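You operate a simulated robot arm through the tools that you are given. There is no shell and no other tool. Be economical: measure what you need, move in short steps, check, and stop when the job is done.

You run a simulated two-armed robot. Do the job below in one go: nothing can be reset, and whatever is moved stays where it is left.

JOB
Pour about 110 ml of water into the orange cup and close the bottle.
Fine: put the bottle back where it stood. Set down upright: water bottle.

The check looks at the end state, three seconds after you hand in, the way a careful person would. Anything else that was tipped, shoved, dropped, spilled or broken makes it a failure.

ROBOT AND FRAMES
Two 7-joint arms with two-finger parallel grippers on one trunk, on a base that drives. Base frame: it is fixed to the floor where the robot stands at the start and does not move with it; the origin is under the middle of the robot, x ahead of it, y to its left, z up; the surface under the hand at the start is at about z = 1140. Readings come in mm, degrees, newtons and seconds.
The left shoulder is at the start at [20, 170, 1403], the right one opposite. With the tool pointing down near the work surface each hand reaches from about 220 to 680 mm from the robot's upright axis, wherever it stands, measured 20 degrees to its own side. Payload 3.8 kg a hand.
The tool frame of a hand sits at the grasp point between the pads (the TCP): z along the fingers, y along the line on which they close. The tips reach 30 mm beyond it. Largest opening 110 mm; finger width 20, thickness 10; the body of the gripper, 48 by 112 mm, starts 55 mm behind the TCP.
Orientation is that of the tool frame in the base frame, as a unit quaternion [x, y, z, w]. With the fingers straight down and closing along the base's y, the tool's x points along the base's -x, its y along +y and its z along -z.

CONTROLS
- The arms move only by the tool send_rows. It takes "left_steps", "right_steps" or both (then of equal length, played together; a hand with none holds still); each is one flat list of numbers, 7 for each row, row after row: the shift along the tool's x, y, z in m, then the turn, a rotation vector about the tool's x, y, z in degrees, then the gripper command, from -1 (fully open) to 1 (shut), values between in proportion. In form: [x, y, z, rx, ry, rz, fingers, x, y, z, rx, ry, rz, fingers, ...]. A call has 1 to 8 rows; each row is the pose to reach, as a shift and turn from the pose commanded when the call began, along the tool's axes at that moment. Rows are played at 5 a second. More than 50 mm and 8.6 degrees between two rows, or a gripper value outside its range, and nothing of the call is played. A pose out of reach is approached as far as the arm can. The call stops where the force on the tool passes 40 N (or 10 N more than at its start, if that is more) or the arm is blocked; 0.2 s more then pass. The fingers move at their own pace (about 72 mm/s each) and stop on an object; they squeeze with about 30 N. The grip force told is the motor's: it shows also when the fingers shut on nothing. Time passes only in rows, and 0.2 s behind the last, so rows that repeat a pose let the fingers close. The reply holds the time, the measured pose of the TCP, the force on the tool along the base axes, the opening and the grip force, in the units named above and with some noise, with the torque about the TCP (base axes, N m) and any sound that the robot's microphone picked up, and new pictures: "views" is both (left out), scene, wrist or none (wrist: the cameras of the hands that moved).
- Cameras (640 x 400 px; columns grow to the right, rows downward): "scene" is now at [113.3, -2.8, 1580.9]; the picture's right is [-0.05, -1.00, 0.00], its down [-0.33, 0.02, -0.95] and it looks along [0.94, -0.04, -0.33] (base axes); focal length 214 px, centre (320, 200). "left" rides on the left gripper at [72, -17, -103] in its tool frame; the picture's right is [0.23, 0.97, 0.00], its down [-0.76, 0.18, -0.62] and it looks along [-0.61, 0.14, 0.78] (tool axes); focal length 222 px, centre (320, 200). "right" rides on the right gripper at [72, 17, -103] in its tool frame; the picture's right is [-0.23, 0.97, 0.00], its down [-0.76, -0.18, -0.62] and it looks along [-0.61, -0.14, 0.78] (tool axes); focal length 222 px, centre (320, 200). There is no depth. A picture from a camera that has moved, and an enlarged one, comes with that camera's place and axes in the base frame and with its lens.
- raise_lower(by): slides the trunk up (or, below 0, down) by that many mm; the arms and the scene camera ride with it, the base frame stays. It gives what a move gives, with no picture.
- steer(legs): drives the robot by 1 to 6 legs, each [ahead, turn to the left] in mm and degrees, along the robot's own axes; the way and the turn of a leg run together, so that a leg with both is an arc; at most 1500 mm and 180 degrees a leg. The arms and the cameras ride along, it lands a little off, and it stops where it bumps. It gives what a move gives, and a new picture of the scene camera.
- turn_head(pan, tilt): turns the head with the scene camera to pan (to the left, within 80 degrees either way) and tilt (down, from -29 to 69), counted from straight ahead of the robot. It gives what a move gives, and a new picture of the scene camera.
- close_up(camera, box): a new picture of the part [left, top, right, bottom] of that camera's present view, enlarged. No time passes.
- job_done(): hands the job in; it is judged then, once.

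Work in short steps. Places have to be worked out from the pictures, the camera data and where the tool is seen: move nearer, look again, correct. Check each grasp and each placing, and mend what went wrong. You have 120 turns and 260 pictures in all, those below and enlarged ones among them. Open the grippers and draw the arms clear of the work before you hand the job in, unless the task says otherwise; then end with one line.

The tools are called after "Emit:" as name(argument=value, ...) on one line, values as JSON. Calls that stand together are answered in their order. send_rows: Moves the arms, as the interface text tells. Its arguments: {"type":"object","properties":{"left_steps":{"type":"array"},"right_steps":{"type":"array"},"views":{"type":"string","enum":["both","scene","wrist","none"]}},"required":[]} The other tools are called the same way: raise_lower (by) slides the trunk up or down; steer (legs) drives the base; turn_head (pan, tilt) turns the head that bears the scene camera; close_up (camera, box) takes an enlarged picture of a part of a camera's view; job_done () hands the job in.

At the start:

```text
time_s: 0.0
left_tcp_pos: [342.1, 99.9, 1597.6]
left_tool_rot: [0.0, 1.0, -0.002, 0.001]
left_force: [0.5, 0.0, -0.5]
left_wrist_torque: [-0.03, 0.01, -0.02]
left_gripper_width: 110.0
left_grasp_force: 0.1
right_tcp_pos: [314.0, -167.1, 1595.9]
right_tool_rot: [0.0, 1.0, 0.001, 0.001]
right_force: [0.9, 0.1, 0.0]
right_wrist_torque: [-0.01, -0.01, 0.01]
right_gripper_width: 110.4
right_grasp_force: 0.1
trunk travel left (down, up): [-500.0, 70.0]
robot x, y, heading: [1.5, 0.1, -0.1]
head pan, tilt: [-2.7, 19.0]
```

scene: 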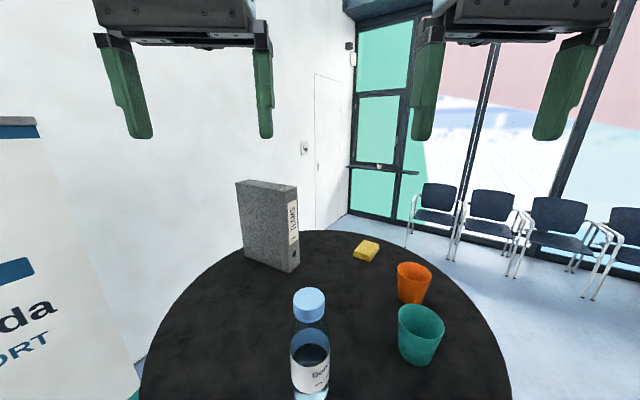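
right: 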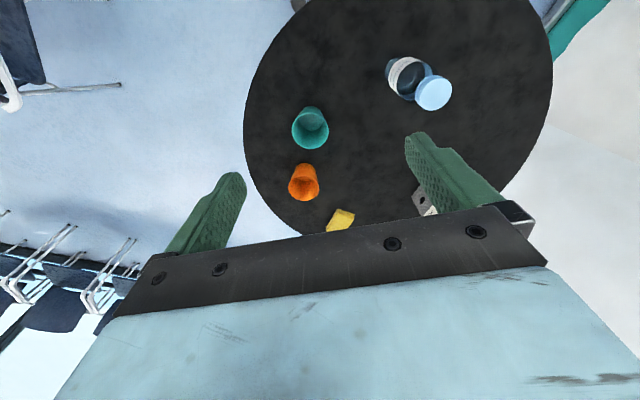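
left: 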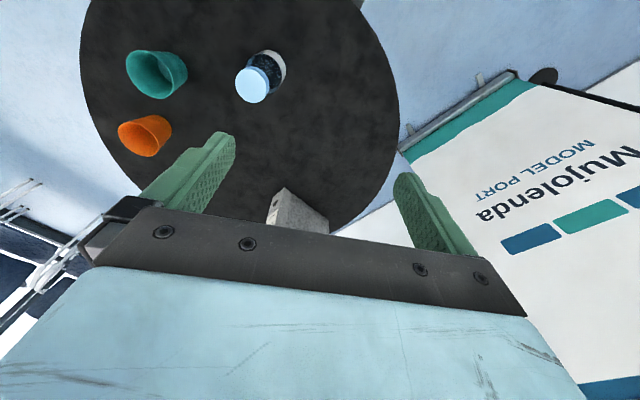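

I'll tilt the head down to see the whole table and the bottle's base.

Emit:
turn_head(pan=0, tilt=50)

Emit:
close_up(camera="left", box=[100, 20, 340, 170])

```text
time_s: 1.0
left_tcp_pos: [342.6, 99.7, 1597.3]
left_tool_rot: [0.0, 1.0, 0.0, 0.001]
left_force: [0.6, -0.7, -0.3]
left_wrist_torque: [-0.01, -0.02, -0.01]
left_gripper_width: 109.7
left_grasp_force: 0.1
right_tcp_pos: [315.2, -167.4, 1596.7]
right_tool_rot: [0.0, 1.0, 0.001, 0.001]
right_force: [0.1, -0.8, 0.0]
right_wrist_torque: [-0.03, 0.02, 0.03]
right_gripper_width: 110.1
right_grasp_force: 0.2
trunk travel left (down, up): [-500.0, 70.0]
robot x, y, heading: [5.4, 0.2, -0.1]
head pan, tilt: [0.0, 50.0]
camera scene: at [97.2, 1.6, 1533.8], right [0.0, -1.0, 0.0], down [-0.77, 0.0, -0.64], along [0.64, 0.0, -0.77], focal length 214 px, centre (320, 200)
```

scene: 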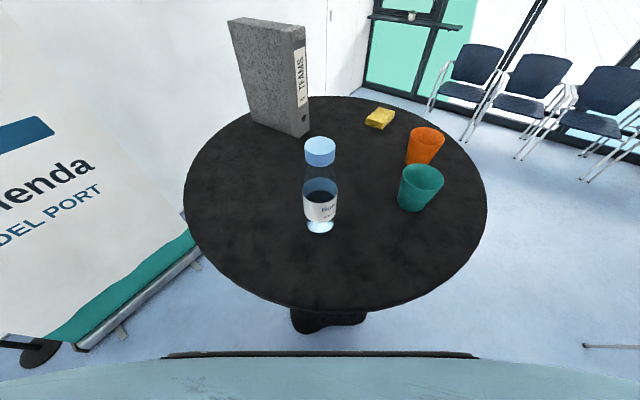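

```text
2.67 times, centred on (220, 95) of left
camera zoom: at [269.7, 83.7, 1701.1], right [-0.23, 0.97, 0.0], down [0.76, 0.18, 0.62], along [0.61, 0.14, -0.78], focal length 592 px, centre (587, 480)
```

zoom: 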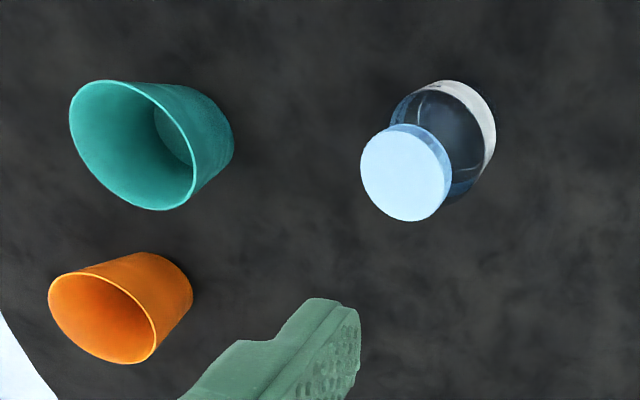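

Now enlarged views of the bottle and cups for measuring.

Emit:
close_up(camera="scene", box=[260, 120, 388, 200])

Emit:
close_up(camera="scene", box=[260, 165, 388, 245])

Emit:
close_up(camera="scene", box=[360, 100, 520, 220])

Emit:
close_up(camera="right", box=[270, 30, 470, 210])

```text
5.00 times, centred on (324, 160) of scene
camera zoom: at [97.2, 1.6, 1533.8], right [0.0, -1.0, 0.0], down [-0.77, 0.0, -0.64], along [0.64, 0.0, -0.77], focal length 1072 px, centre (300, 400)
```

zoom: 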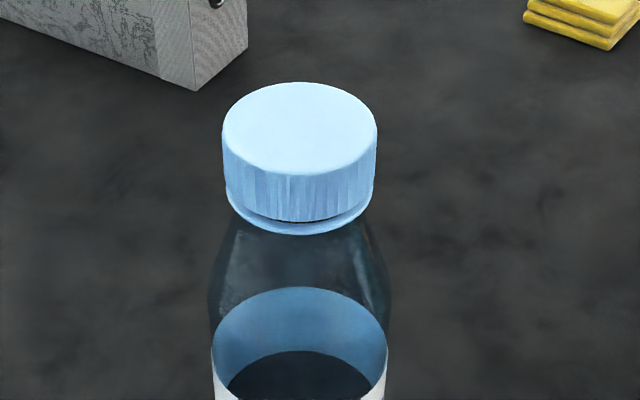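

```text
5.00 times, centred on (324, 205) of scene
camera zoom: at [97.2, 1.6, 1533.8], right [0.0, -1.0, 0.0], down [-0.77, 0.0, -0.64], along [0.64, 0.0, -0.77], focal length 1072 px, centre (300, 175)
```

zoom: 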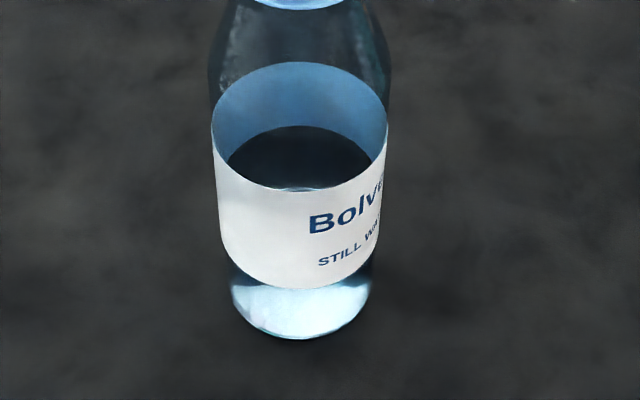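

```text
3.33 times, centred on (440, 160) of scene
camera zoom: at [97.2, 1.6, 1533.8], right [0.0, -1.0, 0.0], down [-0.77, 0.0, -0.64], along [0.64, 0.0, -0.77], focal length 715 px, centre (-80, 333)
```

zoom: 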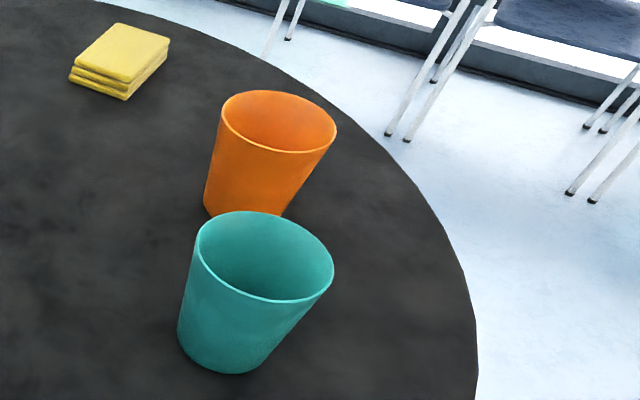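

```text
2.22 times, centred on (370, 120) of right
camera zoom: at [243.0, -150.4, 1700.0], right [0.23, 0.97, 0.0], down [0.76, -0.18, 0.62], along [0.61, -0.14, -0.78], focal length 494 px, centre (209, 378)
```

zoom: 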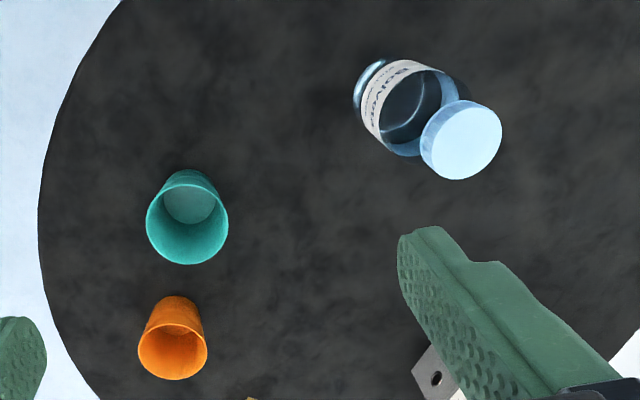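

Estimates in the base frame:
- Bottle axis is about (364, 1.5), cap top z≈1340, table z≈1140, body Ø≈66, water about 65 mm deep.
- Orange cup rim centre is about (564, -268, 1221).
- Teal cup rim centre is about (411, -208, 1235).

The bottle is rather close for a horizontal grasp, so I back the base up a little.

Emit:
steer(legs=[[-150, 0]])

```text
time_s: 2.3
left_tcp_pos: [193.2, 99.9, 1596.2]
left_tool_rot: [0.0, 1.0, -0.001, 0.001]
left_force: [-0.5, 0.4, -0.1]
left_wrist_torque: [-0.03, 0.0, -0.01]
left_gripper_width: 110.3
left_grasp_force: 0.1
right_tcp_pos: [166.0, -167.3, 1595.9]
right_tool_rot: [0.001, 1.0, 0.0, 0.0]
right_force: [0.8, 0.3, 0.2]
right_wrist_torque: [0.01, -0.03, -0.02]
right_gripper_width: 110.1
right_grasp_force: 0.1
trunk travel left (down, up): [-500.0, 70.0]
robot x, y, heading: [-153.7, 0.4, -0.1]
head pan, tilt: [0.0, 50.0]
camera scene: at [-52.3, 1.6, 1533.6], right [0.0, -1.0, 0.0], down [-0.77, 0.0, -0.64], along [0.64, 0.0, -0.77], focal length 214 px, centre (320, 200)
```

scene: 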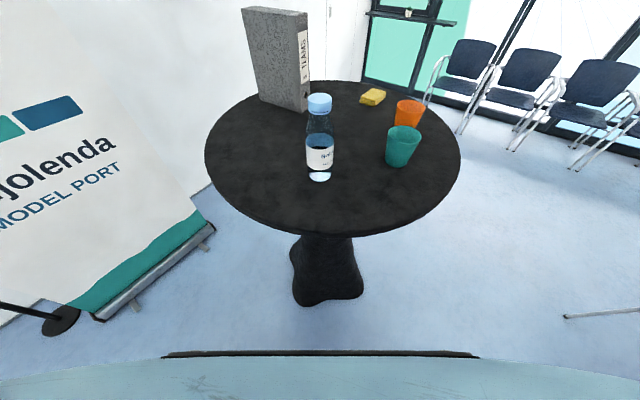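

Now I rotate the right hand toward horizontal, pointing ahead and 30° left, at a safe height.

Emit:
send_rows(right_steps=[-0.007, 0.002, 0.018, -1.96, -7.31, -1.96, -1, -0.0135, 0.004, 0.0365, -3.92, -14.62, -3.92, -1, -0.02, 0.006, 0.055, -5.87, -21.94, -5.87, -1, -0.027, 0.0085, 0.073, -7.83, -29.25, -7.83, -1, -0.034, 0.0106, 0.091, -9.79, -36.56, -9.79, -1, -0.04, 0.0127, 0.11, -11.75, -43.87, -11.75, -1, -0.047, 0.015, 0.128, -13.7, -51.19, -13.7, -1, -0.054, 0.017, 0.146, -15.66, -58.5, -15.66, -1], views="none")

```text
time_s: 4.1
left_tcp_pos: [192.0, 97.1, 1596.2]
left_tool_rot: [0.0, 1.0, 0.0, 0.0]
left_force: [-0.3, -0.3, 0.0]
left_wrist_torque: [-0.01, 0.02, 0.0]
left_gripper_width: 109.8
left_grasp_force: 0.0
right_tcp_pos: [224.1, -150.2, 1452.9]
right_tool_rot: [-0.129, 0.854, 0.13, 0.487]
right_force: [-0.6, -0.6, 0.1]
right_wrist_torque: [0.03, 0.03, 0.04]
right_gripper_width: 110.0
right_grasp_force: 0.1
right hand out of reach, approached as far as the arm can: row 8
trunk travel left (down, up): [-500.0, 70.0]
robot x, y, heading: [-149.9, 4.1, 0.0]
head pan, tilt: [0.0, 50.0]
```

Nearly at the commanded pose. I finish the rotation while moving forward and down.

Emit:
send_rows(right_steps=[0.019, 0.005, 0.028, -1.96, -7.31, -1.96, -1, 0.038, 0.0097, 0.056, -3.92, -14.62, -3.92, -1, 0.057, 0.0145, 0.084, -5.87, -21.94, -5.87, -1, 0.0765, 0.0194, 0.1126, -7.83, -29.25, -7.83, -1, 0.0765, 0.0194, 0.1126, -7.83, -29.25, -7.83, -1], views="both")

```text
time_s: 5.3
left_tcp_pos: [193.1, 98.8, 1597.3]
left_tool_rot: [0.0, 1.0, -0.001, 0.0]
left_force: [-1.0, -0.2, -0.3]
left_wrist_torque: [0.01, 0.01, -0.02]
left_gripper_width: 110.2
left_grasp_force: 0.0
right_tcp_pos: [269.1, -99.9, 1331.7]
right_tool_rot: [-0.183, 0.682, 0.184, 0.684]
right_force: [0.5, 0.6, 0.6]
right_wrist_torque: [-0.02, -0.03, 0.0]
right_gripper_width: 110.1
right_grasp_force: 0.1
right hand out of reach, approached as far as the arm can: row 1, 2, 3
trunk travel left (down, up): [-500.0, 70.0]
robot x, y, heading: [-152.1, 0.2, -0.1]
head pan, tilt: [0.0, 50.0]
camera scene: at [-53.7, 1.7, 1533.8], right [0.0, -1.0, 0.0], down [-0.77, 0.0, -0.64], along [0.64, 0.0, -0.77], focal length 214 px, centre (320, 200)
camera right: at [171.2, -137.0, 1259.5], right [-0.49, 0.84, 0.23], down [-0.45, -0.47, 0.76], along [0.75, 0.27, 0.61], focal length 222 px, centre (320, 200)
```

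scene: 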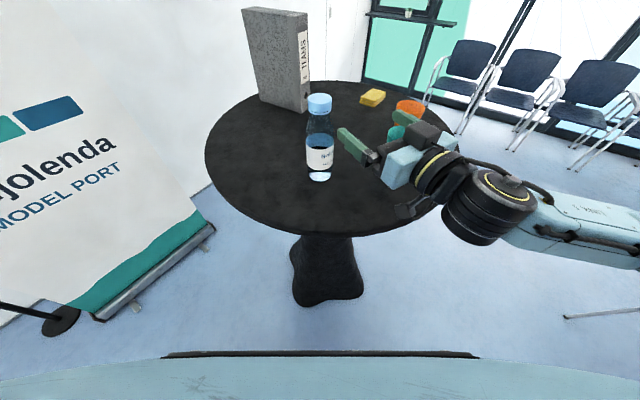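
right: 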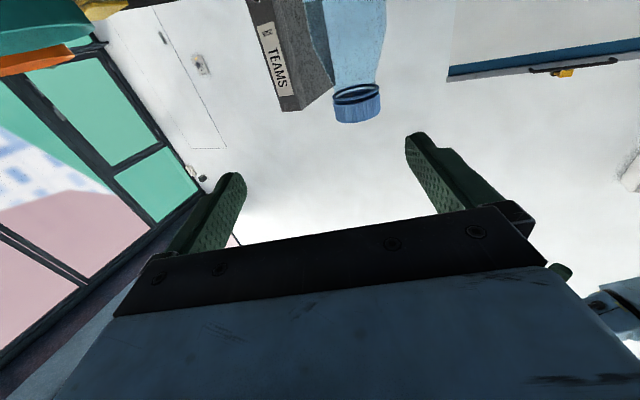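

Horizontal pose reached, and the wrist view confirms the bottle axis at about (364, 1.5). Next I lower to grasp height, with standoff.

Emit:
send_rows(right_steps=[0.031, 0.013, 0.008, 0, 0, 0, -1, 0.063, 0.026, 0.017, 0, 0, 0, -1, 0.094, 0.039, 0.025, 0, 0, 0, -1, 0.094, 0.039, 0.025, 0, 0, 0, -1], views="both")

```text
time_s: 6.3
left_tcp_pos: [191.8, 99.1, 1596.4]
left_tool_rot: [0.0, 1.0, 0.0, 0.001]
left_force: [0.5, 0.9, 0.3]
left_wrist_torque: [-0.01, -0.02, -0.02]
left_gripper_width: 110.0
left_grasp_force: 0.0
right_tcp_pos: [270.8, -54.1, 1237.9]
right_tool_rot: [-0.183, 0.683, 0.183, 0.683]
right_force: [0.3, -0.1, -0.3]
right_wrist_torque: [-0.01, 0.02, 0.0]
right_gripper_width: 110.0
right_grasp_force: 0.0
trunk travel left (down, up): [-500.0, 70.0]
robot x, y, heading: [-149.7, -0.3, -0.1]
head pan, tilt: [0.0, 50.0]
camera scene: at [-53.4, 1.2, 1533.8], right [0.0, -1.0, 0.0], down [-0.77, 0.0, -0.64], along [0.64, 0.0, -0.77], focal length 214 px, centre (320, 200)
camera right: at [172.4, -91.5, 1166.6], right [-0.49, 0.84, 0.23], down [-0.45, -0.47, 0.76], along [0.75, 0.27, 0.61], focal length 222 px, centre (320, 200)
```

scene: 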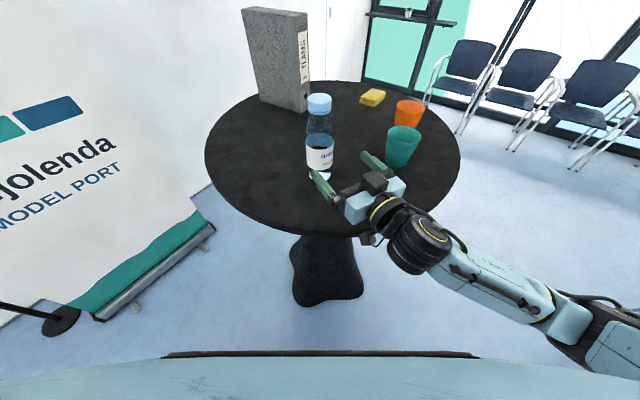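
right: 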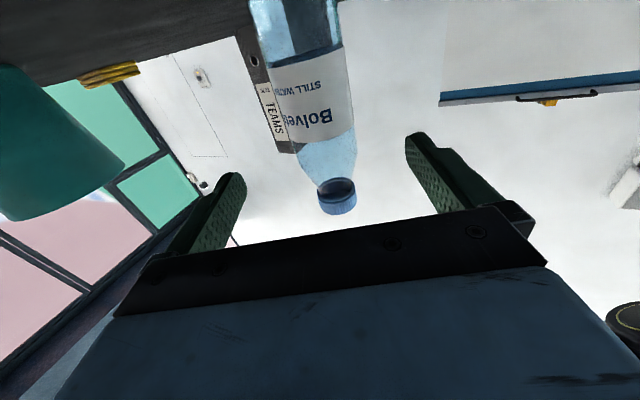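

Aligned. I advance about 107 mm so the TCP lies on the bottle axis.

Emit:
send_rows(right_steps=[0, 0.001, 0.03, 0, 0, 0, -1, 0, 0.001, 0.06, 0, 0, 0, -1, 0, 0.001, 0.09, 0, 0, 0, -1, 0, 0.001, 0.107, 0, 0, 0, -1, 0, 0.001, 0.107, 0, 0, 0, -1], views="both")

```text
time_s: 6.9
left_tcp_pos: [190.8, 96.7, 1597.2]
left_tool_rot: [-0.001, 1.0, -0.001, -0.001]
left_force: [1.5, 0.1, -0.4]
left_wrist_torque: [-0.12, 0.16, -0.02]
left_gripper_width: 109.9
left_grasp_force: 0.0
right_tcp_pos: [298.3, -37.0, 1239.9]
right_tool_rot: [-0.181, 0.685, 0.185, 0.681]
right_force: [-39.7, -28.5, 18.5]
right_wrist_torque: [-3.72, 5.79, 1.34]
right_gripper_width: 110.1
right_grasp_force: 0.1
trunk travel left (down, up): [-500.0, 70.0]
robot x, y, heading: [-148.3, -0.4, -0.1]
head pan, tilt: [0.0, 50.0]
stopped in row 2 (right hand): the force on the tool passed its limit at 90 N (the readings are from after the stop); the commanded pose is now the measured one
camera scene: at [-56.3, -0.4, 1534.0], right [0.0, -1.0, 0.0], down [-0.77, 0.0, -0.64], along [0.64, 0.0, -0.77], focal length 214 px, centre (320, 200)
camera right: at [200.6, -73.9, 1168.3], right [-0.49, 0.84, 0.23], down [-0.45, -0.47, 0.76], along [0.75, 0.27, 0.6], focal length 222 px, centre (320, 200)
```

scene: 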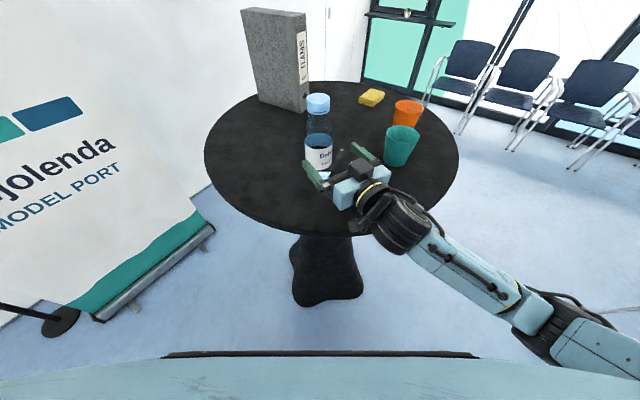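
right: 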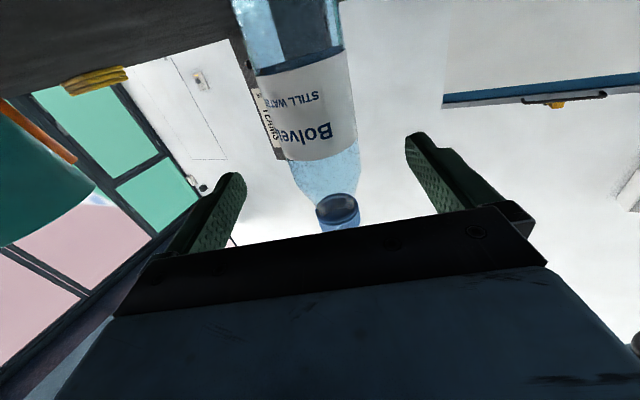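

Something low on the hand (the camera side) hit the table edge. I back off, then pitch the tool 30° downward so its underside clears.

Emit:
send_rows(right_steps=[-0.02, 0, -0.03, 0, 0, 0, -1, -0.05, 0, -0.055, 0, 0, 0, -1, -0.05, 0, -0.055, 0, 7.5, 0, -1, -0.05, 0, -0.055, 0, 15, 0, -1, -0.05, 0, -0.055, 0, 22.5, 0, -1, -0.05, 0, -0.055, 0, 30, 0, -1, -0.05, 0, -0.055, 0, 30, 0, -1], views="both")

```text
time_s: 8.5
left_tcp_pos: [193.9, 99.8, 1596.1]
left_tool_rot: [-0.001, 1.0, -0.001, -0.001]
left_force: [-0.3, -0.9, -0.6]
left_wrist_torque: [0.01, 0.0, 0.01]
left_gripper_width: 110.1
left_grasp_force: 0.1
right_tcp_pos: [255.8, -62.8, 1288.6]
right_tool_rot: [-0.224, 0.838, 0.131, 0.481]
right_force: [-0.3, -0.9, 0.7]
right_wrist_torque: [0.0, -0.02, -0.02]
right_gripper_width: 110.1
right_grasp_force: 0.0
trunk travel left (down, up): [-500.0, 70.0]
robot x, y, heading: [-149.5, 4.7, 0.2]
head pan, tilt: [0.0, 50.0]
camera scene: at [-54.3, 0.8, 1533.8], right [0.0, -1.0, 0.0], down [-0.77, 0.0, -0.64], along [0.64, 0.0, -0.77], focal length 214 px, centre (320, 200)
camera right: at [137.9, -111.0, 1278.6], right [-0.39, 0.9, 0.2], down [-0.04, -0.23, 0.97], along [0.92, 0.37, 0.13], focal length 222 px, centre (320, 200)
```

scene: 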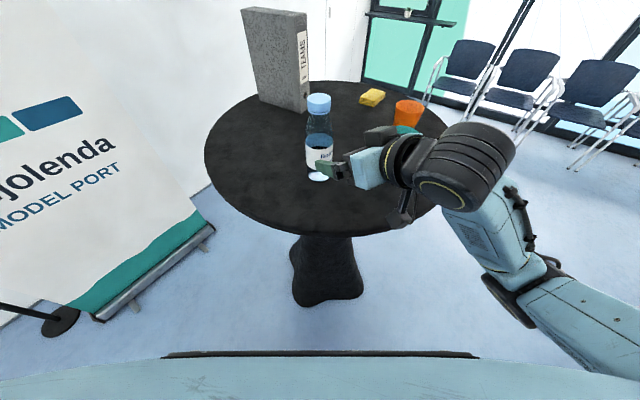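
right: 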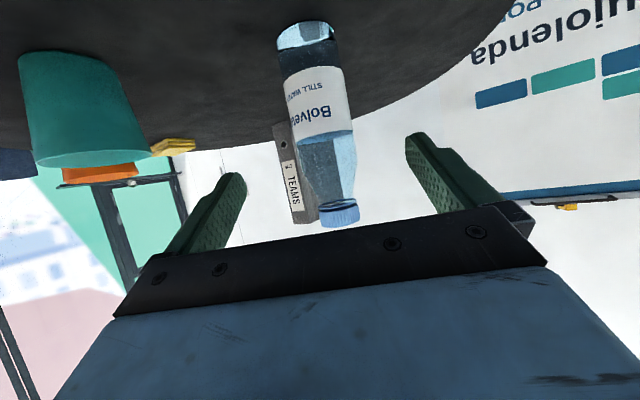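

Clear view and nothing disturbed. I advance along the tool axis onto the bottle.

Emit:
send_rows(right_steps=[-0.019, 0.002, 0.025, 0, 0, 0, -1, -0.019, 0.002, 0.06, 0, 0, 0, -1, -0.019, 0.002, 0.09, 0, 0, 0, -1, -0.019, 0.002, 0.115, 0, 0, 0, -1, -0.019, 0.002, 0.13, 0, 0, 0, -1, -0.019, 0.002, 0.13, 0, 0, 0, -1], views="both")

```text
time_s: 9.9
left_tcp_pos: [193.1, 99.4, 1595.9]
left_tool_rot: [-0.001, 1.0, -0.001, -0.001]
left_force: [-0.1, 0.2, 0.1]
left_wrist_torque: [0.01, -0.02, 0.0]
left_gripper_width: 109.9
left_grasp_force: 0.0
right_tcp_pos: [360.9, 1.0, 1239.9]
right_tool_rot: [-0.224, 0.838, 0.132, 0.48]
right_force: [-0.3, 0.4, 0.5]
right_wrist_torque: [0.01, 0.0, 0.03]
right_gripper_width: 110.0
right_grasp_force: 0.2
trunk travel left (down, up): [-500.0, 70.0]
robot x, y, heading: [-154.2, -2.2, -0.2]
head pan, tilt: [0.0, 50.0]
camera scene: at [-53.9, 1.2, 1533.8], right [0.0, -1.0, 0.0], down [-0.77, 0.0, -0.64], along [0.64, 0.0, -0.77], focal length 214 px, centre (320, 200)
camera right: at [243.5, -47.9, 1230.1], right [-0.39, 0.9, 0.2], down [-0.04, -0.24, 0.97], along [0.92, 0.37, 0.13], focal length 222 px, centre (320, 200)
```

scene: 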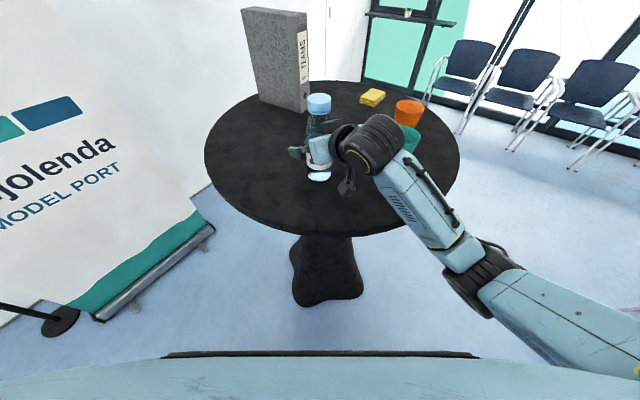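
right: 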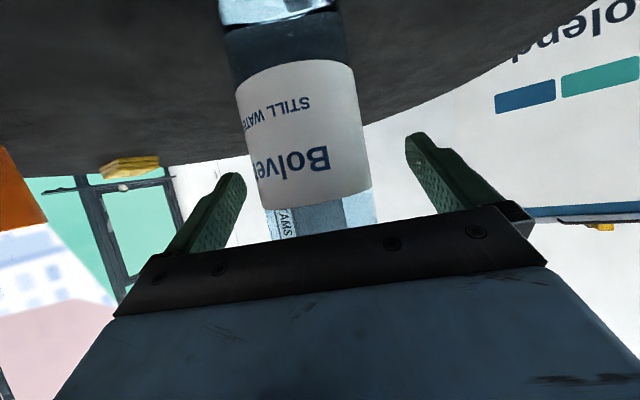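

Centred on the bottle. I close the right gripper.

Emit:
send_rows(right_steps=[0, 0, 0, 0, 0, 0, 1, 0, 0, 0, 0, 0, 0, 1, 0, 0, 0, 0, 0, 0, 1, 0, 0, 0, 0, 0, 0, 1, 0, 0, 0, 0, 0, 0, 1], views="wrist")

```text
time_s: 11.1
left_tcp_pos: [193.7, 100.2, 1596.7]
left_tool_rot: [0.0, 1.0, 0.0, -0.001]
left_force: [-0.1, -0.4, -0.3]
left_wrist_torque: [-0.01, 0.01, 0.0]
left_gripper_width: 110.2
left_grasp_force: 0.1
right_tcp_pos: [361.0, -0.2, 1240.0]
right_tool_rot: [-0.223, 0.837, 0.131, 0.482]
right_force: [1.9, -1.5, 3.3]
right_wrist_torque: [-0.03, -0.16, -0.04]
right_gripper_width: 63.3
right_grasp_force: 29.6
trunk travel left (down, up): [-500.0, 70.0]
robot x, y, heading: [-150.5, -1.9, -0.1]
head pan, tilt: [0.0, 50.0]
camera right: at [243.5, -48.2, 1230.5], right [-0.39, 0.9, 0.2], down [-0.05, -0.24, 0.97], along [0.92, 0.37, 0.13], focal length 222 px, centre (320, 200)
```

right: 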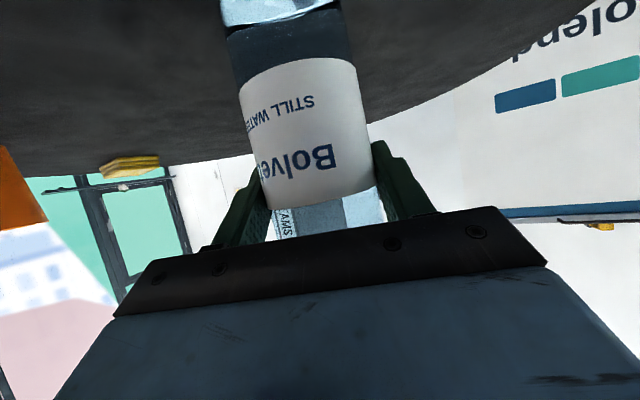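

Bottle is held (63 mm, 30 N). I bring the left hand above the cap, pre-rotated clockwise to allow a long counter-clockwise turn.

Emit:
send_rows(left_steps=[-0.0285, -0.0165, 0.0293, 0, 0, 8, -1, -0.057, -0.033, 0.0587, 0, 0, 16, -1, -0.0853, -0.0493, 0.088, 0, 0, 24, -1, -0.1137, -0.0657, 0.1173, 0, 0, 32, -1, -0.142, -0.082, 0.1467, 0, 0, 40, -1, -0.1705, -0.0985, 0.176, 0, 0, 48, -1, -0.1705, -0.0985, 0.176, 0, 0, 56, -1], views="both")

```text
time_s: 12.7
left_tcp_pos: [347.7, 14.7, 1408.9]
left_tool_rot: [0.438, 0.899, -0.001, 0.0]
left_force: [-0.5, 0.3, -0.1]
left_wrist_torque: [0.0, -0.02, -0.03]
left_gripper_width: 110.3
left_grasp_force: 0.0
left hand out of reach, approached as far as the arm can: row 6, 7
right_tcp_pos: [359.6, 2.9, 1238.9]
right_tool_rot: [-0.224, 0.838, 0.131, 0.481]
right_force: [0.2, -0.1, -0.1]
right_wrist_torque: [-0.02, 0.04, -0.04]
right_gripper_width: 63.1
right_grasp_force: 29.9
trunk travel left (down, up): [-500.0, 70.0]
robot x, y, heading: [-151.9, -0.1, 0.0]
head pan, tilt: [0.0, 50.0]
camera scene: at [-54.3, 3.1, 1533.8], right [0.0, -1.0, 0.0], down [-0.77, 0.0, -0.64], along [0.64, 0.0, -0.77], focal length 214 px, centre (320, 200)
camera left: at [289.6, 64.1, 1513.3], right [0.63, 0.78, 0.0], down [0.61, -0.49, 0.62], along [0.49, -0.39, -0.78], focal length 222 px, centre (320, 200)
```

scene: 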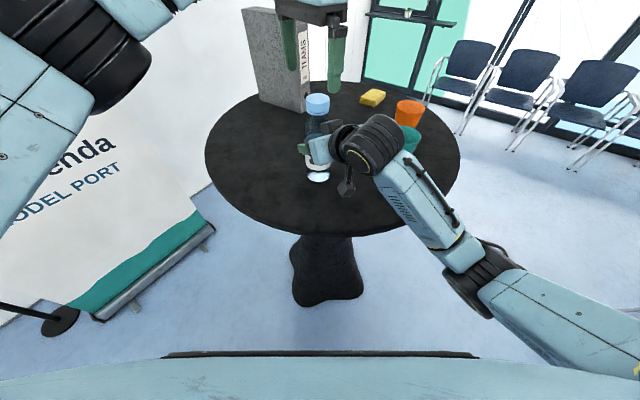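
left: 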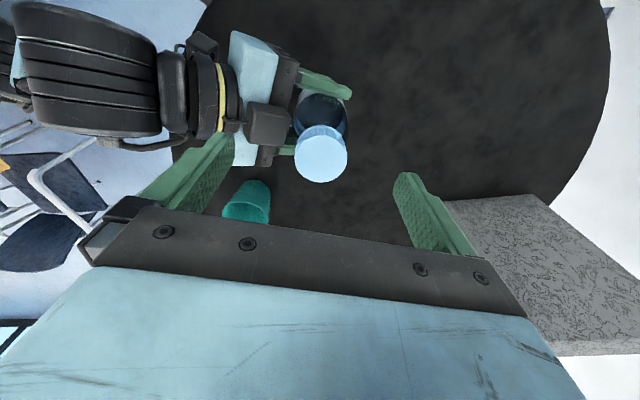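

Yaw limit is about 52°. I unwind 16° so the position becomes reachable and read where it lands.

Emit:
send_rows(left_steps=[0, 0, 0, 0, 0, -8, -1, 0, 0, 0, 0, 0, -16, -1, 0, 0, 0, 0, 0, -16, -1], views="wrist")

```text
time_s: 13.5
left_tcp_pos: [348.3, 12.9, 1410.5]
left_tool_rot: [0.307, 0.952, -0.001, 0.0]
left_force: [-0.4, -0.1, -0.2]
left_wrist_torque: [0.01, 0.01, 0.0]
left_gripper_width: 110.0
left_grasp_force: 0.0
right_tcp_pos: [360.3, 2.3, 1239.9]
right_tool_rot: [-0.223, 0.837, 0.131, 0.481]
right_force: [0.1, 0.1, 0.5]
right_wrist_torque: [0.01, 0.0, 0.0]
right_gripper_width: 63.2
right_grasp_force: 30.1
trunk travel left (down, up): [-500.0, 70.0]
robot x, y, heading: [-151.2, 1.8, -0.1]
head pan, tilt: [0.0, 50.0]
camera left: at [279.4, 43.8, 1513.9], right [0.39, 0.92, 0.0], down [0.72, -0.3, 0.62], along [0.57, -0.24, -0.78], focal length 222 px, centre (320, 200)
```

left: 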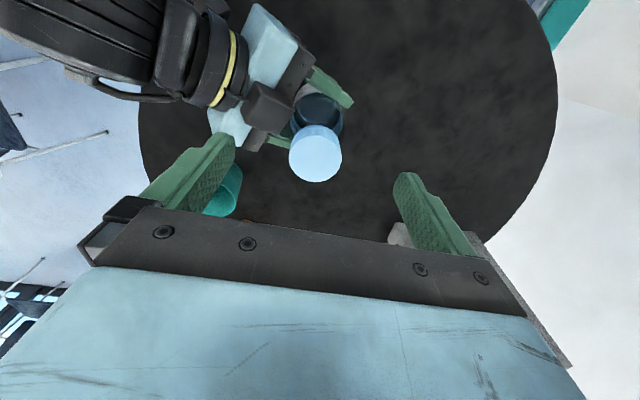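

I shift over the cap (now at about (360, 5)) and descend so the fingertips sit alongside it.

Emit:
send_rows(left_steps=[-0.0144, 0.0006, 0.01, 0, 0, 0, -1, -0.0144, 0.0006, 0.035, 0, 0, 0, -1, -0.0144, 0.0006, 0.061, 0, 0, 0, -1, -0.0144, 0.0006, 0.061, 0, 0, 0, -1], views="both")

Emit:
close_up(camera="scene", box=[270, 40, 380, 190])

```text
time_s: 14.6
left_tcp_pos: [358.5, 4.0, 1357.3]
left_tool_rot: [0.307, 0.952, -0.004, 0.004]
left_force: [-0.8, 1.4, 7.7]
left_wrist_torque: [-0.24, 0.34, -0.1]
left_gripper_width: 108.7
left_grasp_force: 0.0
right_tcp_pos: [360.0, 0.6, 1238.8]
right_tool_rot: [-0.223, 0.838, 0.13, 0.48]
right_force: [-0.7, -1.6, 1.2]
right_wrist_torque: [0.4, -0.22, 0.13]
right_gripper_width: 62.9
right_grasp_force: 30.3
trunk travel left (down, up): [-500.0, 70.0]
robot x, y, heading: [-152.3, 2.5, -0.1]
head pan, tilt: [0.0, 50.0]
stopped in row 4 (left hand): the force on the tool passed its limit at 41 N (the readings are from after the stop); the commanded pose is now the measured one
camera scene: at [-54.7, 1.4, 1533.8], right [0.0, -1.0, 0.0], down [-0.77, 0.0, -0.64], along [0.64, 0.0, -0.77], focal length 214 px, centre (320, 200)
camera left: at [289.5, 35.3, 1458.5], right [0.39, 0.92, -0.01], down [0.72, -0.3, 0.63], along [0.58, -0.25, -0.78], focal length 222 px, centre (320, 200)
```

scene: 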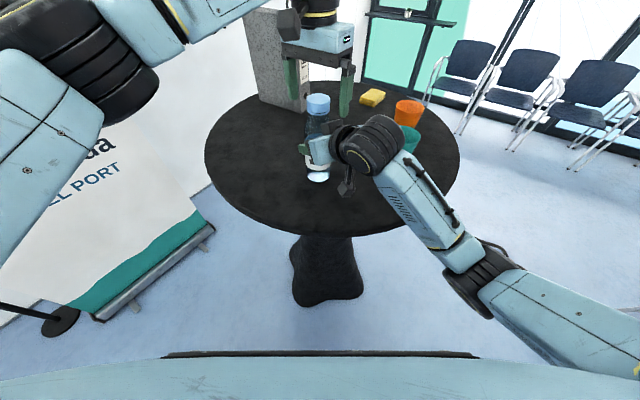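
left: 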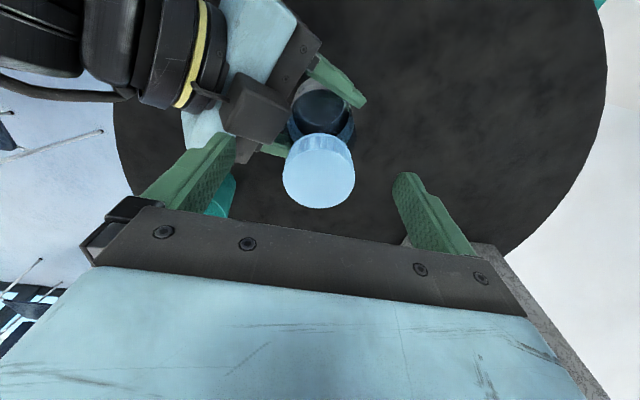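

```text
2.67 times, centred on (325, 115) of scene
camera zoom: at [-54.7, 1.4, 1533.8], right [0.0, -1.0, 0.0], down [-0.77, 0.0, -0.64], along [0.64, 0.0, -0.77], focal length 572 px, centre (307, 427)
```

zoom: 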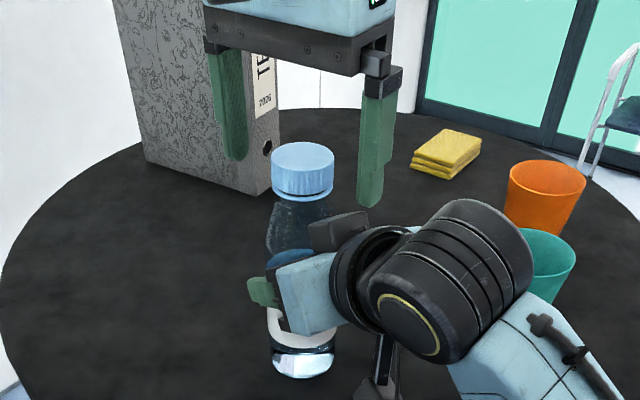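

The left finger touched the box on top of the right gripper. I raise the left hand, then re-grip the bottle about 30 mm lower with the right.

Emit:
send_rows(left_steps=[0, 0, -0.03, 0, 0, 0, -1, 0, 0, -0.07, 0, 0, 0, -1, 0, 0, -0.07, 0, 0, 0, -1, 0, 0, -0.07, 0, 0, 0, -1, 0, 0, -0.07, 0, 0, 0, -1, 0, 0, -0.07, 0, 0, 0, -1], right_steps=[0, 0, 0, 0, 0, 0, 1, 0, 0, 0, 0, 0, 0, 1, 0, 0, 0, 0, 0, 0, 0.2, 0, 0, 0, 0, 0, 0, -0.4, 0, 0, 0, 0, 0, 0, -0.4, 0, 0, 0, 0, 0, 0, -0.4], views="wrist")

```text
time_s: 16.0
left_tcp_pos: [359.8, 5.2, 1423.4]
left_tool_rot: [0.308, 0.951, -0.003, 0.003]
left_force: [0.0, 0.2, 0.1]
left_wrist_torque: [0.0, -0.01, 0.0]
left_gripper_width: 110.2
left_grasp_force: 0.0
right_tcp_pos: [361.1, -0.0, 1237.8]
right_tool_rot: [-0.223, 0.838, 0.13, 0.48]
right_force: [-0.7, -0.4, 1.0]
right_wrist_torque: [-0.03, -0.02, 0.0]
right_gripper_width: 77.0
right_grasp_force: 0.1
trunk travel left (down, up): [-500.0, 70.0]
robot x, y, heading: [-148.3, -3.5, -0.3]
head pan, tilt: [0.0, 50.0]
camera right: at [243.5, -48.2, 1228.8], right [-0.39, 0.9, 0.2], down [-0.04, -0.23, 0.97], along [0.92, 0.37, 0.13], focal length 222 px, centre (320, 200)
camera left: at [290.6, 36.0, 1527.0], right [0.39, 0.92, -0.01], down [0.72, -0.3, 0.63], along [0.58, -0.25, -0.78], focal length 222 px, centre (320, 200)
```

right: 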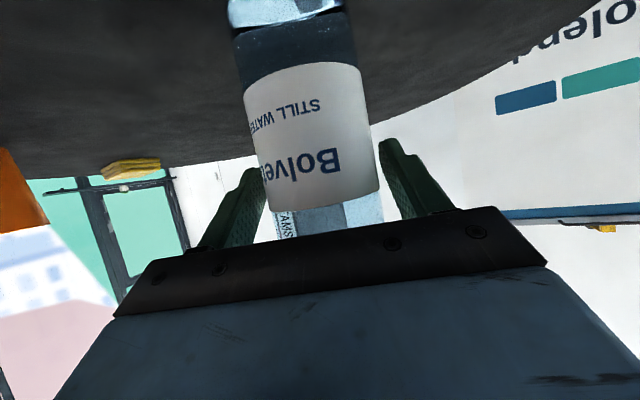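
left: 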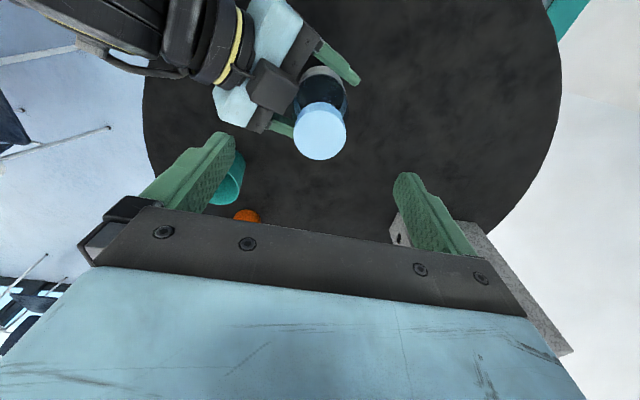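

Lowering the right hand 30 mm along the bottle, then closing again.

Emit:
send_rows(right_steps=[0.013, 0, 0.0075, 0, 0, 0, -0.4, 0.026, 0, 0.015, 0, 0, 0, -0.4, 0.026, 0, 0.015, 0, 0, 0, -0.4, 0.026, 0, 0.015, 0, 0, 0, 1, 0.026, 0, 0.015, 0, 0, 0, 1, 0.026, 0, 0.015, 0, 0, 0, 1], views="both")

Emit:
close_up(camera="scene", box=[270, 70, 380, 190])

```text
time_s: 17.4
left_tcp_pos: [360.4, 5.1, 1423.6]
left_tool_rot: [0.309, 0.951, -0.004, 0.003]
left_force: [-0.8, 0.3, 0.0]
left_wrist_torque: [0.03, -0.03, 0.03]
left_gripper_width: 109.9
left_grasp_force: 0.0
right_tcp_pos: [361.6, 1.7, 1208.9]
right_tool_rot: [-0.222, 0.839, 0.13, 0.48]
right_force: [1.9, 0.4, 1.1]
right_wrist_torque: [0.0, -0.13, 0.03]
right_gripper_width: 62.5
right_grasp_force: 30.0
trunk travel left (down, up): [-500.0, 70.0]
robot x, y, heading: [-149.6, -1.1, -0.2]
head pan, tilt: [0.0, 50.0]
camera scene: at [-53.6, 1.4, 1533.7], right [0.0, -1.0, 0.0], down [-0.77, 0.0, -0.64], along [0.64, 0.0, -0.77], focal length 214 px, centre (320, 200)
camera right: at [243.9, -47.1, 1200.0], right [-0.39, 0.9, 0.2], down [-0.04, -0.23, 0.97], along [0.92, 0.37, 0.13], focal length 222 px, centre (320, 200)
```

scene: 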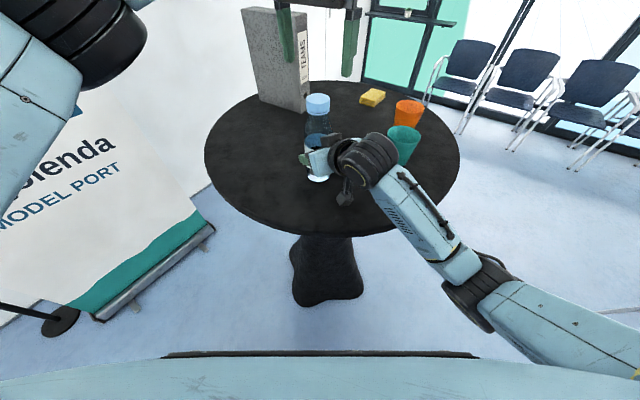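
right: 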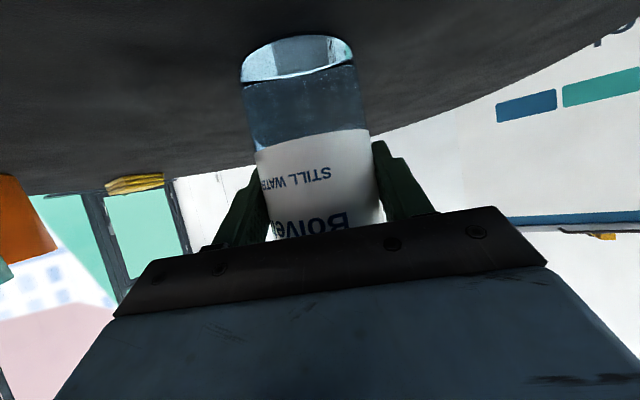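

```text
3.33 times, centred on (325, 130) of scene
camera zoom: at [-53.6, 1.4, 1533.7], right [0.0, -1.0, 0.0], down [-0.77, 0.0, -0.64], along [0.64, 0.0, -0.77], focal length 715 px, centre (303, 433)
```

zoom: 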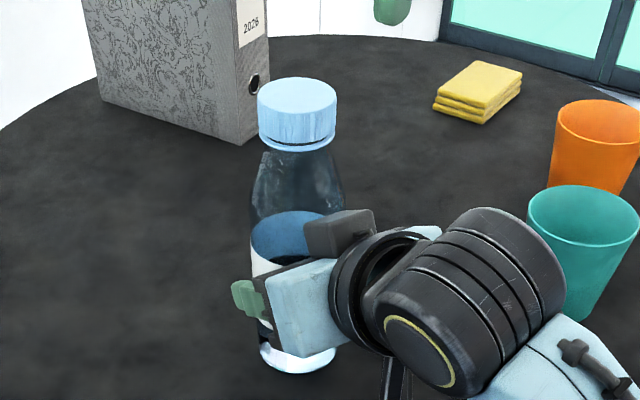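

Cap is at (360, 5), directly under the left TCP. I descend with the fingers part-open.

Emit:
send_rows(left_steps=[0, 0, 0.025, 0, 0, 0, -0.35, 0, 0, 0.05, 0, 0, 0, -0.35, 0, 0, 0.074, 0, 0, 0, -0.35, 0, 0, 0.074, 0, 0, 0, -0.35], views="wrist")

Emit:
close_up(camera="scene", box=[270, 70, 380, 190])

```text
time_s: 18.4
left_tcp_pos: [358.5, 5.4, 1350.1]
left_tool_rot: [0.307, 0.952, -0.003, 0.004]
left_force: [0.6, -0.7, -0.2]
left_wrist_torque: [-0.04, 0.06, 0.01]
left_gripper_width: 74.3
left_grasp_force: 0.1
right_tcp_pos: [359.8, 1.3, 1209.9]
right_tool_rot: [-0.223, 0.838, 0.13, 0.48]
right_force: [-0.9, -1.0, 2.0]
right_wrist_torque: [-0.07, -0.03, 0.0]
right_gripper_width: 62.7
right_grasp_force: 29.7
trunk travel left (down, up): [-500.0, 70.0]
robot x, y, heading: [-149.6, 0.1, -0.2]
head pan, tilt: [0.0, 50.0]
camera left: at [289.1, 36.4, 1454.3], right [0.39, 0.92, -0.01], down [0.72, -0.3, 0.63], along [0.58, -0.25, -0.78], focal length 222 px, centre (320, 200)
```

left: 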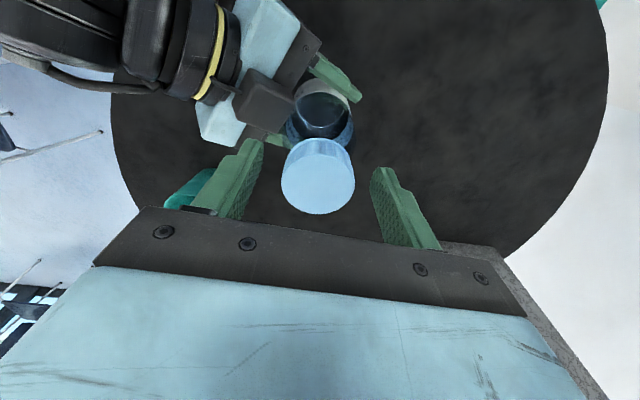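

```text
3.33 times, centred on (325, 130) of scene
camera zoom: at [-53.9, 1.2, 1533.8], right [0.0, -1.0, 0.0], down [-0.77, 0.0, -0.64], along [0.64, 0.0, -0.77], focal length 715 px, centre (303, 433)
```

zoom: 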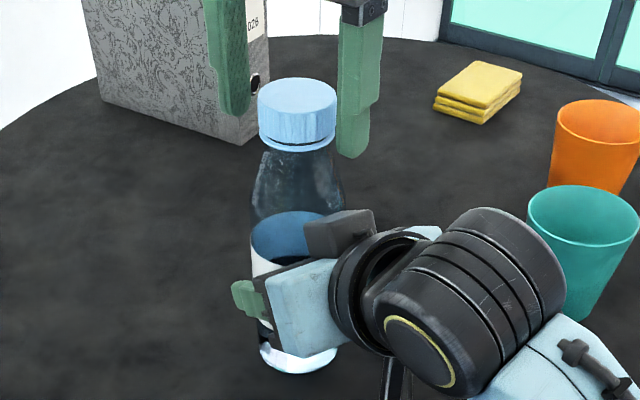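

Fingers straddle the cap. Close on it.

Emit:
send_rows(left_steps=[0, 0, 0, 0, 0, 0, 1, 0, 0, 0, 0, 0, 0, 1, 0, 0, 0, 0, 0, 0, 1, 0, 0, 0, 0, 0, 0, 1], views="none")

Emit:
close_up(camera="scene", box=[270, 70, 380, 190])

```text
time_s: 19.4
left_tcp_pos: [358.4, 5.9, 1351.2]
left_tool_rot: [0.308, 0.951, -0.004, 0.002]
left_force: [0.8, 1.7, 0.1]
left_wrist_torque: [0.05, -0.05, 0.01]
left_gripper_width: 42.8
left_grasp_force: 30.3
right_tcp_pos: [360.5, 1.8, 1209.8]
right_tool_rot: [-0.223, 0.839, 0.13, 0.479]
right_force: [-0.6, -2.7, 0.7]
right_wrist_torque: [0.1, -0.15, -0.03]
right_gripper_width: 62.9
right_grasp_force: 30.4
trunk travel left (down, up): [-500.0, 70.0]
robot x, y, heading: [-147.9, -5.4, -0.2]
head pan, tilt: [0.0, 50.0]
```

```text
3.33 times, centred on (325, 130) of scene
camera zoom: at [-53.8, 1.3, 1533.8], right [0.0, -1.0, 0.0], down [-0.77, 0.0, -0.64], along [0.64, 0.0, -0.77], focal length 715 px, centre (303, 433)
```

zoom: 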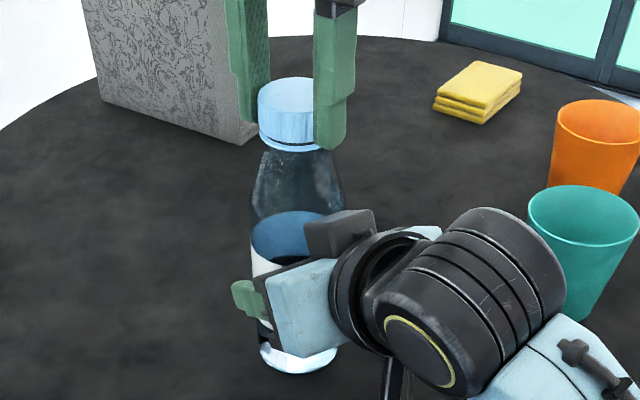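

Cap gripped (43 mm). I twist counter-clockwise and watch the torque.

Emit:
send_rows(left_steps=[0, 0, 0, 0, 0, -8, 1, 0, 0, 0, 0, 0, -16, 1, 0, 0, 0, 0, 0, -24, 1, 0, 0, 0, 0, 0, -32, 1], views="none")

Emit:
close_up(camera="scene", box=[270, 70, 380, 190])

```text
time_s: 20.4
left_tcp_pos: [359.8, 3.1, 1350.8]
left_tool_rot: [0.034, 0.999, -0.006, 0.002]
left_force: [-9.0, -4.9, 7.2]
left_wrist_torque: [-0.11, 0.44, -0.05]
left_gripper_width: 43.1
left_grasp_force: 30.0
right_tcp_pos: [361.7, 0.7, 1208.4]
right_tool_rot: [-0.223, 0.839, 0.13, 0.48]
right_force: [11.6, 5.5, 0.9]
right_wrist_torque: [-0.39, 0.41, 0.1]
right_gripper_width: 62.9
right_grasp_force: 30.8
trunk travel left (down, up): [-500.0, 70.0]
robot x, y, heading: [-150.3, 2.1, 0.1]
head pan, tilt: [0.0, 50.0]
```

```text
3.33 times, centred on (325, 130) of scene
camera zoom: at [-53.8, 1.5, 1533.8], right [0.0, -1.0, 0.0], down [-0.77, 0.0, -0.64], along [0.64, 0.0, -0.77], focal length 715 px, centre (303, 433)
```

zoom: 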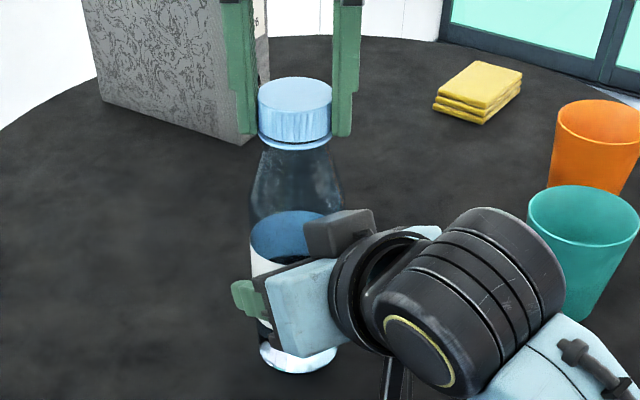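

The cap turns and pushes the hand up slightly. I continue, with a small lift and a lateral relief.

Emit:
send_rows(left_steps=[0.001, 0, -0.0005, 0, 0, -8, 1, 0.001, 0, -0.0006, 0, 0, -16, 1, 0.001, 0, -0.0007, 0, 0, -24, 1, 0.001, 0, -0.0008, 0, 0, -32, 1, 0.001, 0, -0.0009, 0, 0, -40, 1, 0.001, 0, -0.001, 0, 0, -48, 1, 0.001, 0, -0.0011, 0, 0, -56, 1, 0.001, 0, -0.0012, 0, 0, -64, 1], views="none")

Emit:
close_up(camera="scene", box=[270, 70, 380, 190])

```text
time_s: 22.2
left_tcp_pos: [358.2, 5.3, 1351.0]
left_tool_rot: [-0.502, 0.865, -0.007, 0.0]
left_force: [7.3, -15.5, 9.3]
left_wrist_torque: [-0.84, -0.27, -0.09]
left_gripper_width: 42.9
left_grasp_force: 29.8
right_tcp_pos: [359.9, 4.2, 1211.3]
right_tool_rot: [-0.223, 0.838, 0.131, 0.48]
right_force: [-8.7, 19.0, -0.1]
right_wrist_torque: [-0.6, -0.68, 0.21]
right_gripper_width: 63.2
right_grasp_force: 30.4
trunk travel left (down, up): [-500.0, 70.0]
robot x, y, heading: [-155.5, -0.5, -0.3]
head pan, tilt: [0.0, 50.0]
```

```text
3.33 times, centred on (325, 130) of scene
camera zoom: at [-54.9, 2.2, 1533.8], right [0.0, -1.0, 0.0], down [-0.77, 0.0, -0.64], along [0.64, 0.0, -0.77], focal length 715 px, centre (303, 433)
```

zoom: 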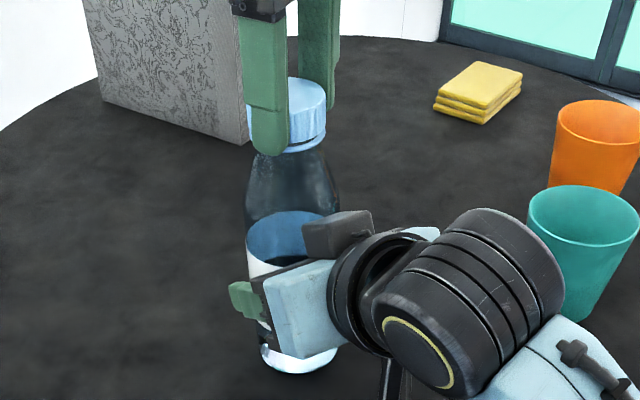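

The bottle leans slightly toward +y from lateral offset, so I relieve it by about 3.5 mm while continuing to turn and lift.

Emit:
send_rows(left_steps=[0.0025, -0.0026, -0.0007, 0, 0, 0, 1, 0.0025, -0.0026, -0.001, 0, 0, -8, 1, 0.0025, -0.0026, -0.0011, 0, 0, -16, 1, 0.0025, -0.0026, -0.0012, 0, 0, -24, 1, 0.0025, -0.0026, -0.0014, 0, 0, -32, 1, 0.0025, -0.0026, -0.0016, 0, 0, -40, 1, 0.0025, -0.0026, -0.0018, 0, 0, -48, 1, 0.0025, -0.0026, -0.002, 0, 0, -56, 1], views="none")

Emit:
close_up(camera="scene", box=[270, 70, 380, 190])

```text
time_s: 24.0
left_tcp_pos: [359.9, 0.8, 1352.9]
left_tool_rot: [0.85, -0.527, 0.005, 0.003]
left_force: [15.1, -6.1, 0.7]
left_wrist_torque: [-0.66, -0.56, -0.09]
left_gripper_width: 43.0
left_grasp_force: 30.0
right_tcp_pos: [361.4, -0.0, 1209.8]
right_tool_rot: [-0.224, 0.839, 0.131, 0.479]
right_force: [-17.0, 4.1, 0.7]
right_wrist_torque: [-0.29, -1.54, 0.1]
right_gripper_width: 62.4
right_grasp_force: 30.6
trunk travel left (down, up): [-500.0, 70.0]
robot x, y, heading: [-151.3, 0.4, -0.3]
head pan, tilt: [0.0, 50.0]
```

```text
3.33 times, centred on (325, 130) of scene
camera zoom: at [-54.1, 1.0, 1533.8], right [0.0, -1.0, 0.0], down [-0.77, 0.0, -0.64], along [0.64, 0.0, -0.77], focal length 715 px, centre (303, 433)
```

zoom: 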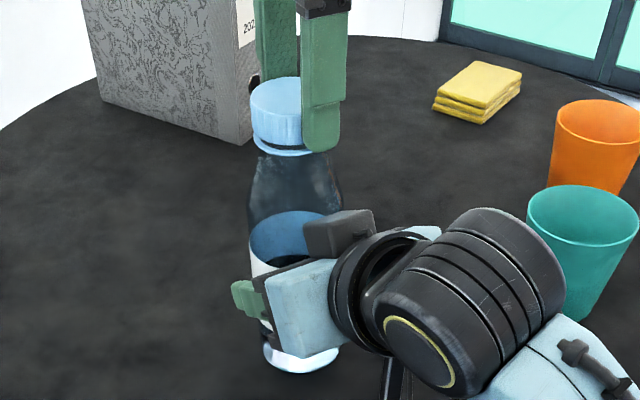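

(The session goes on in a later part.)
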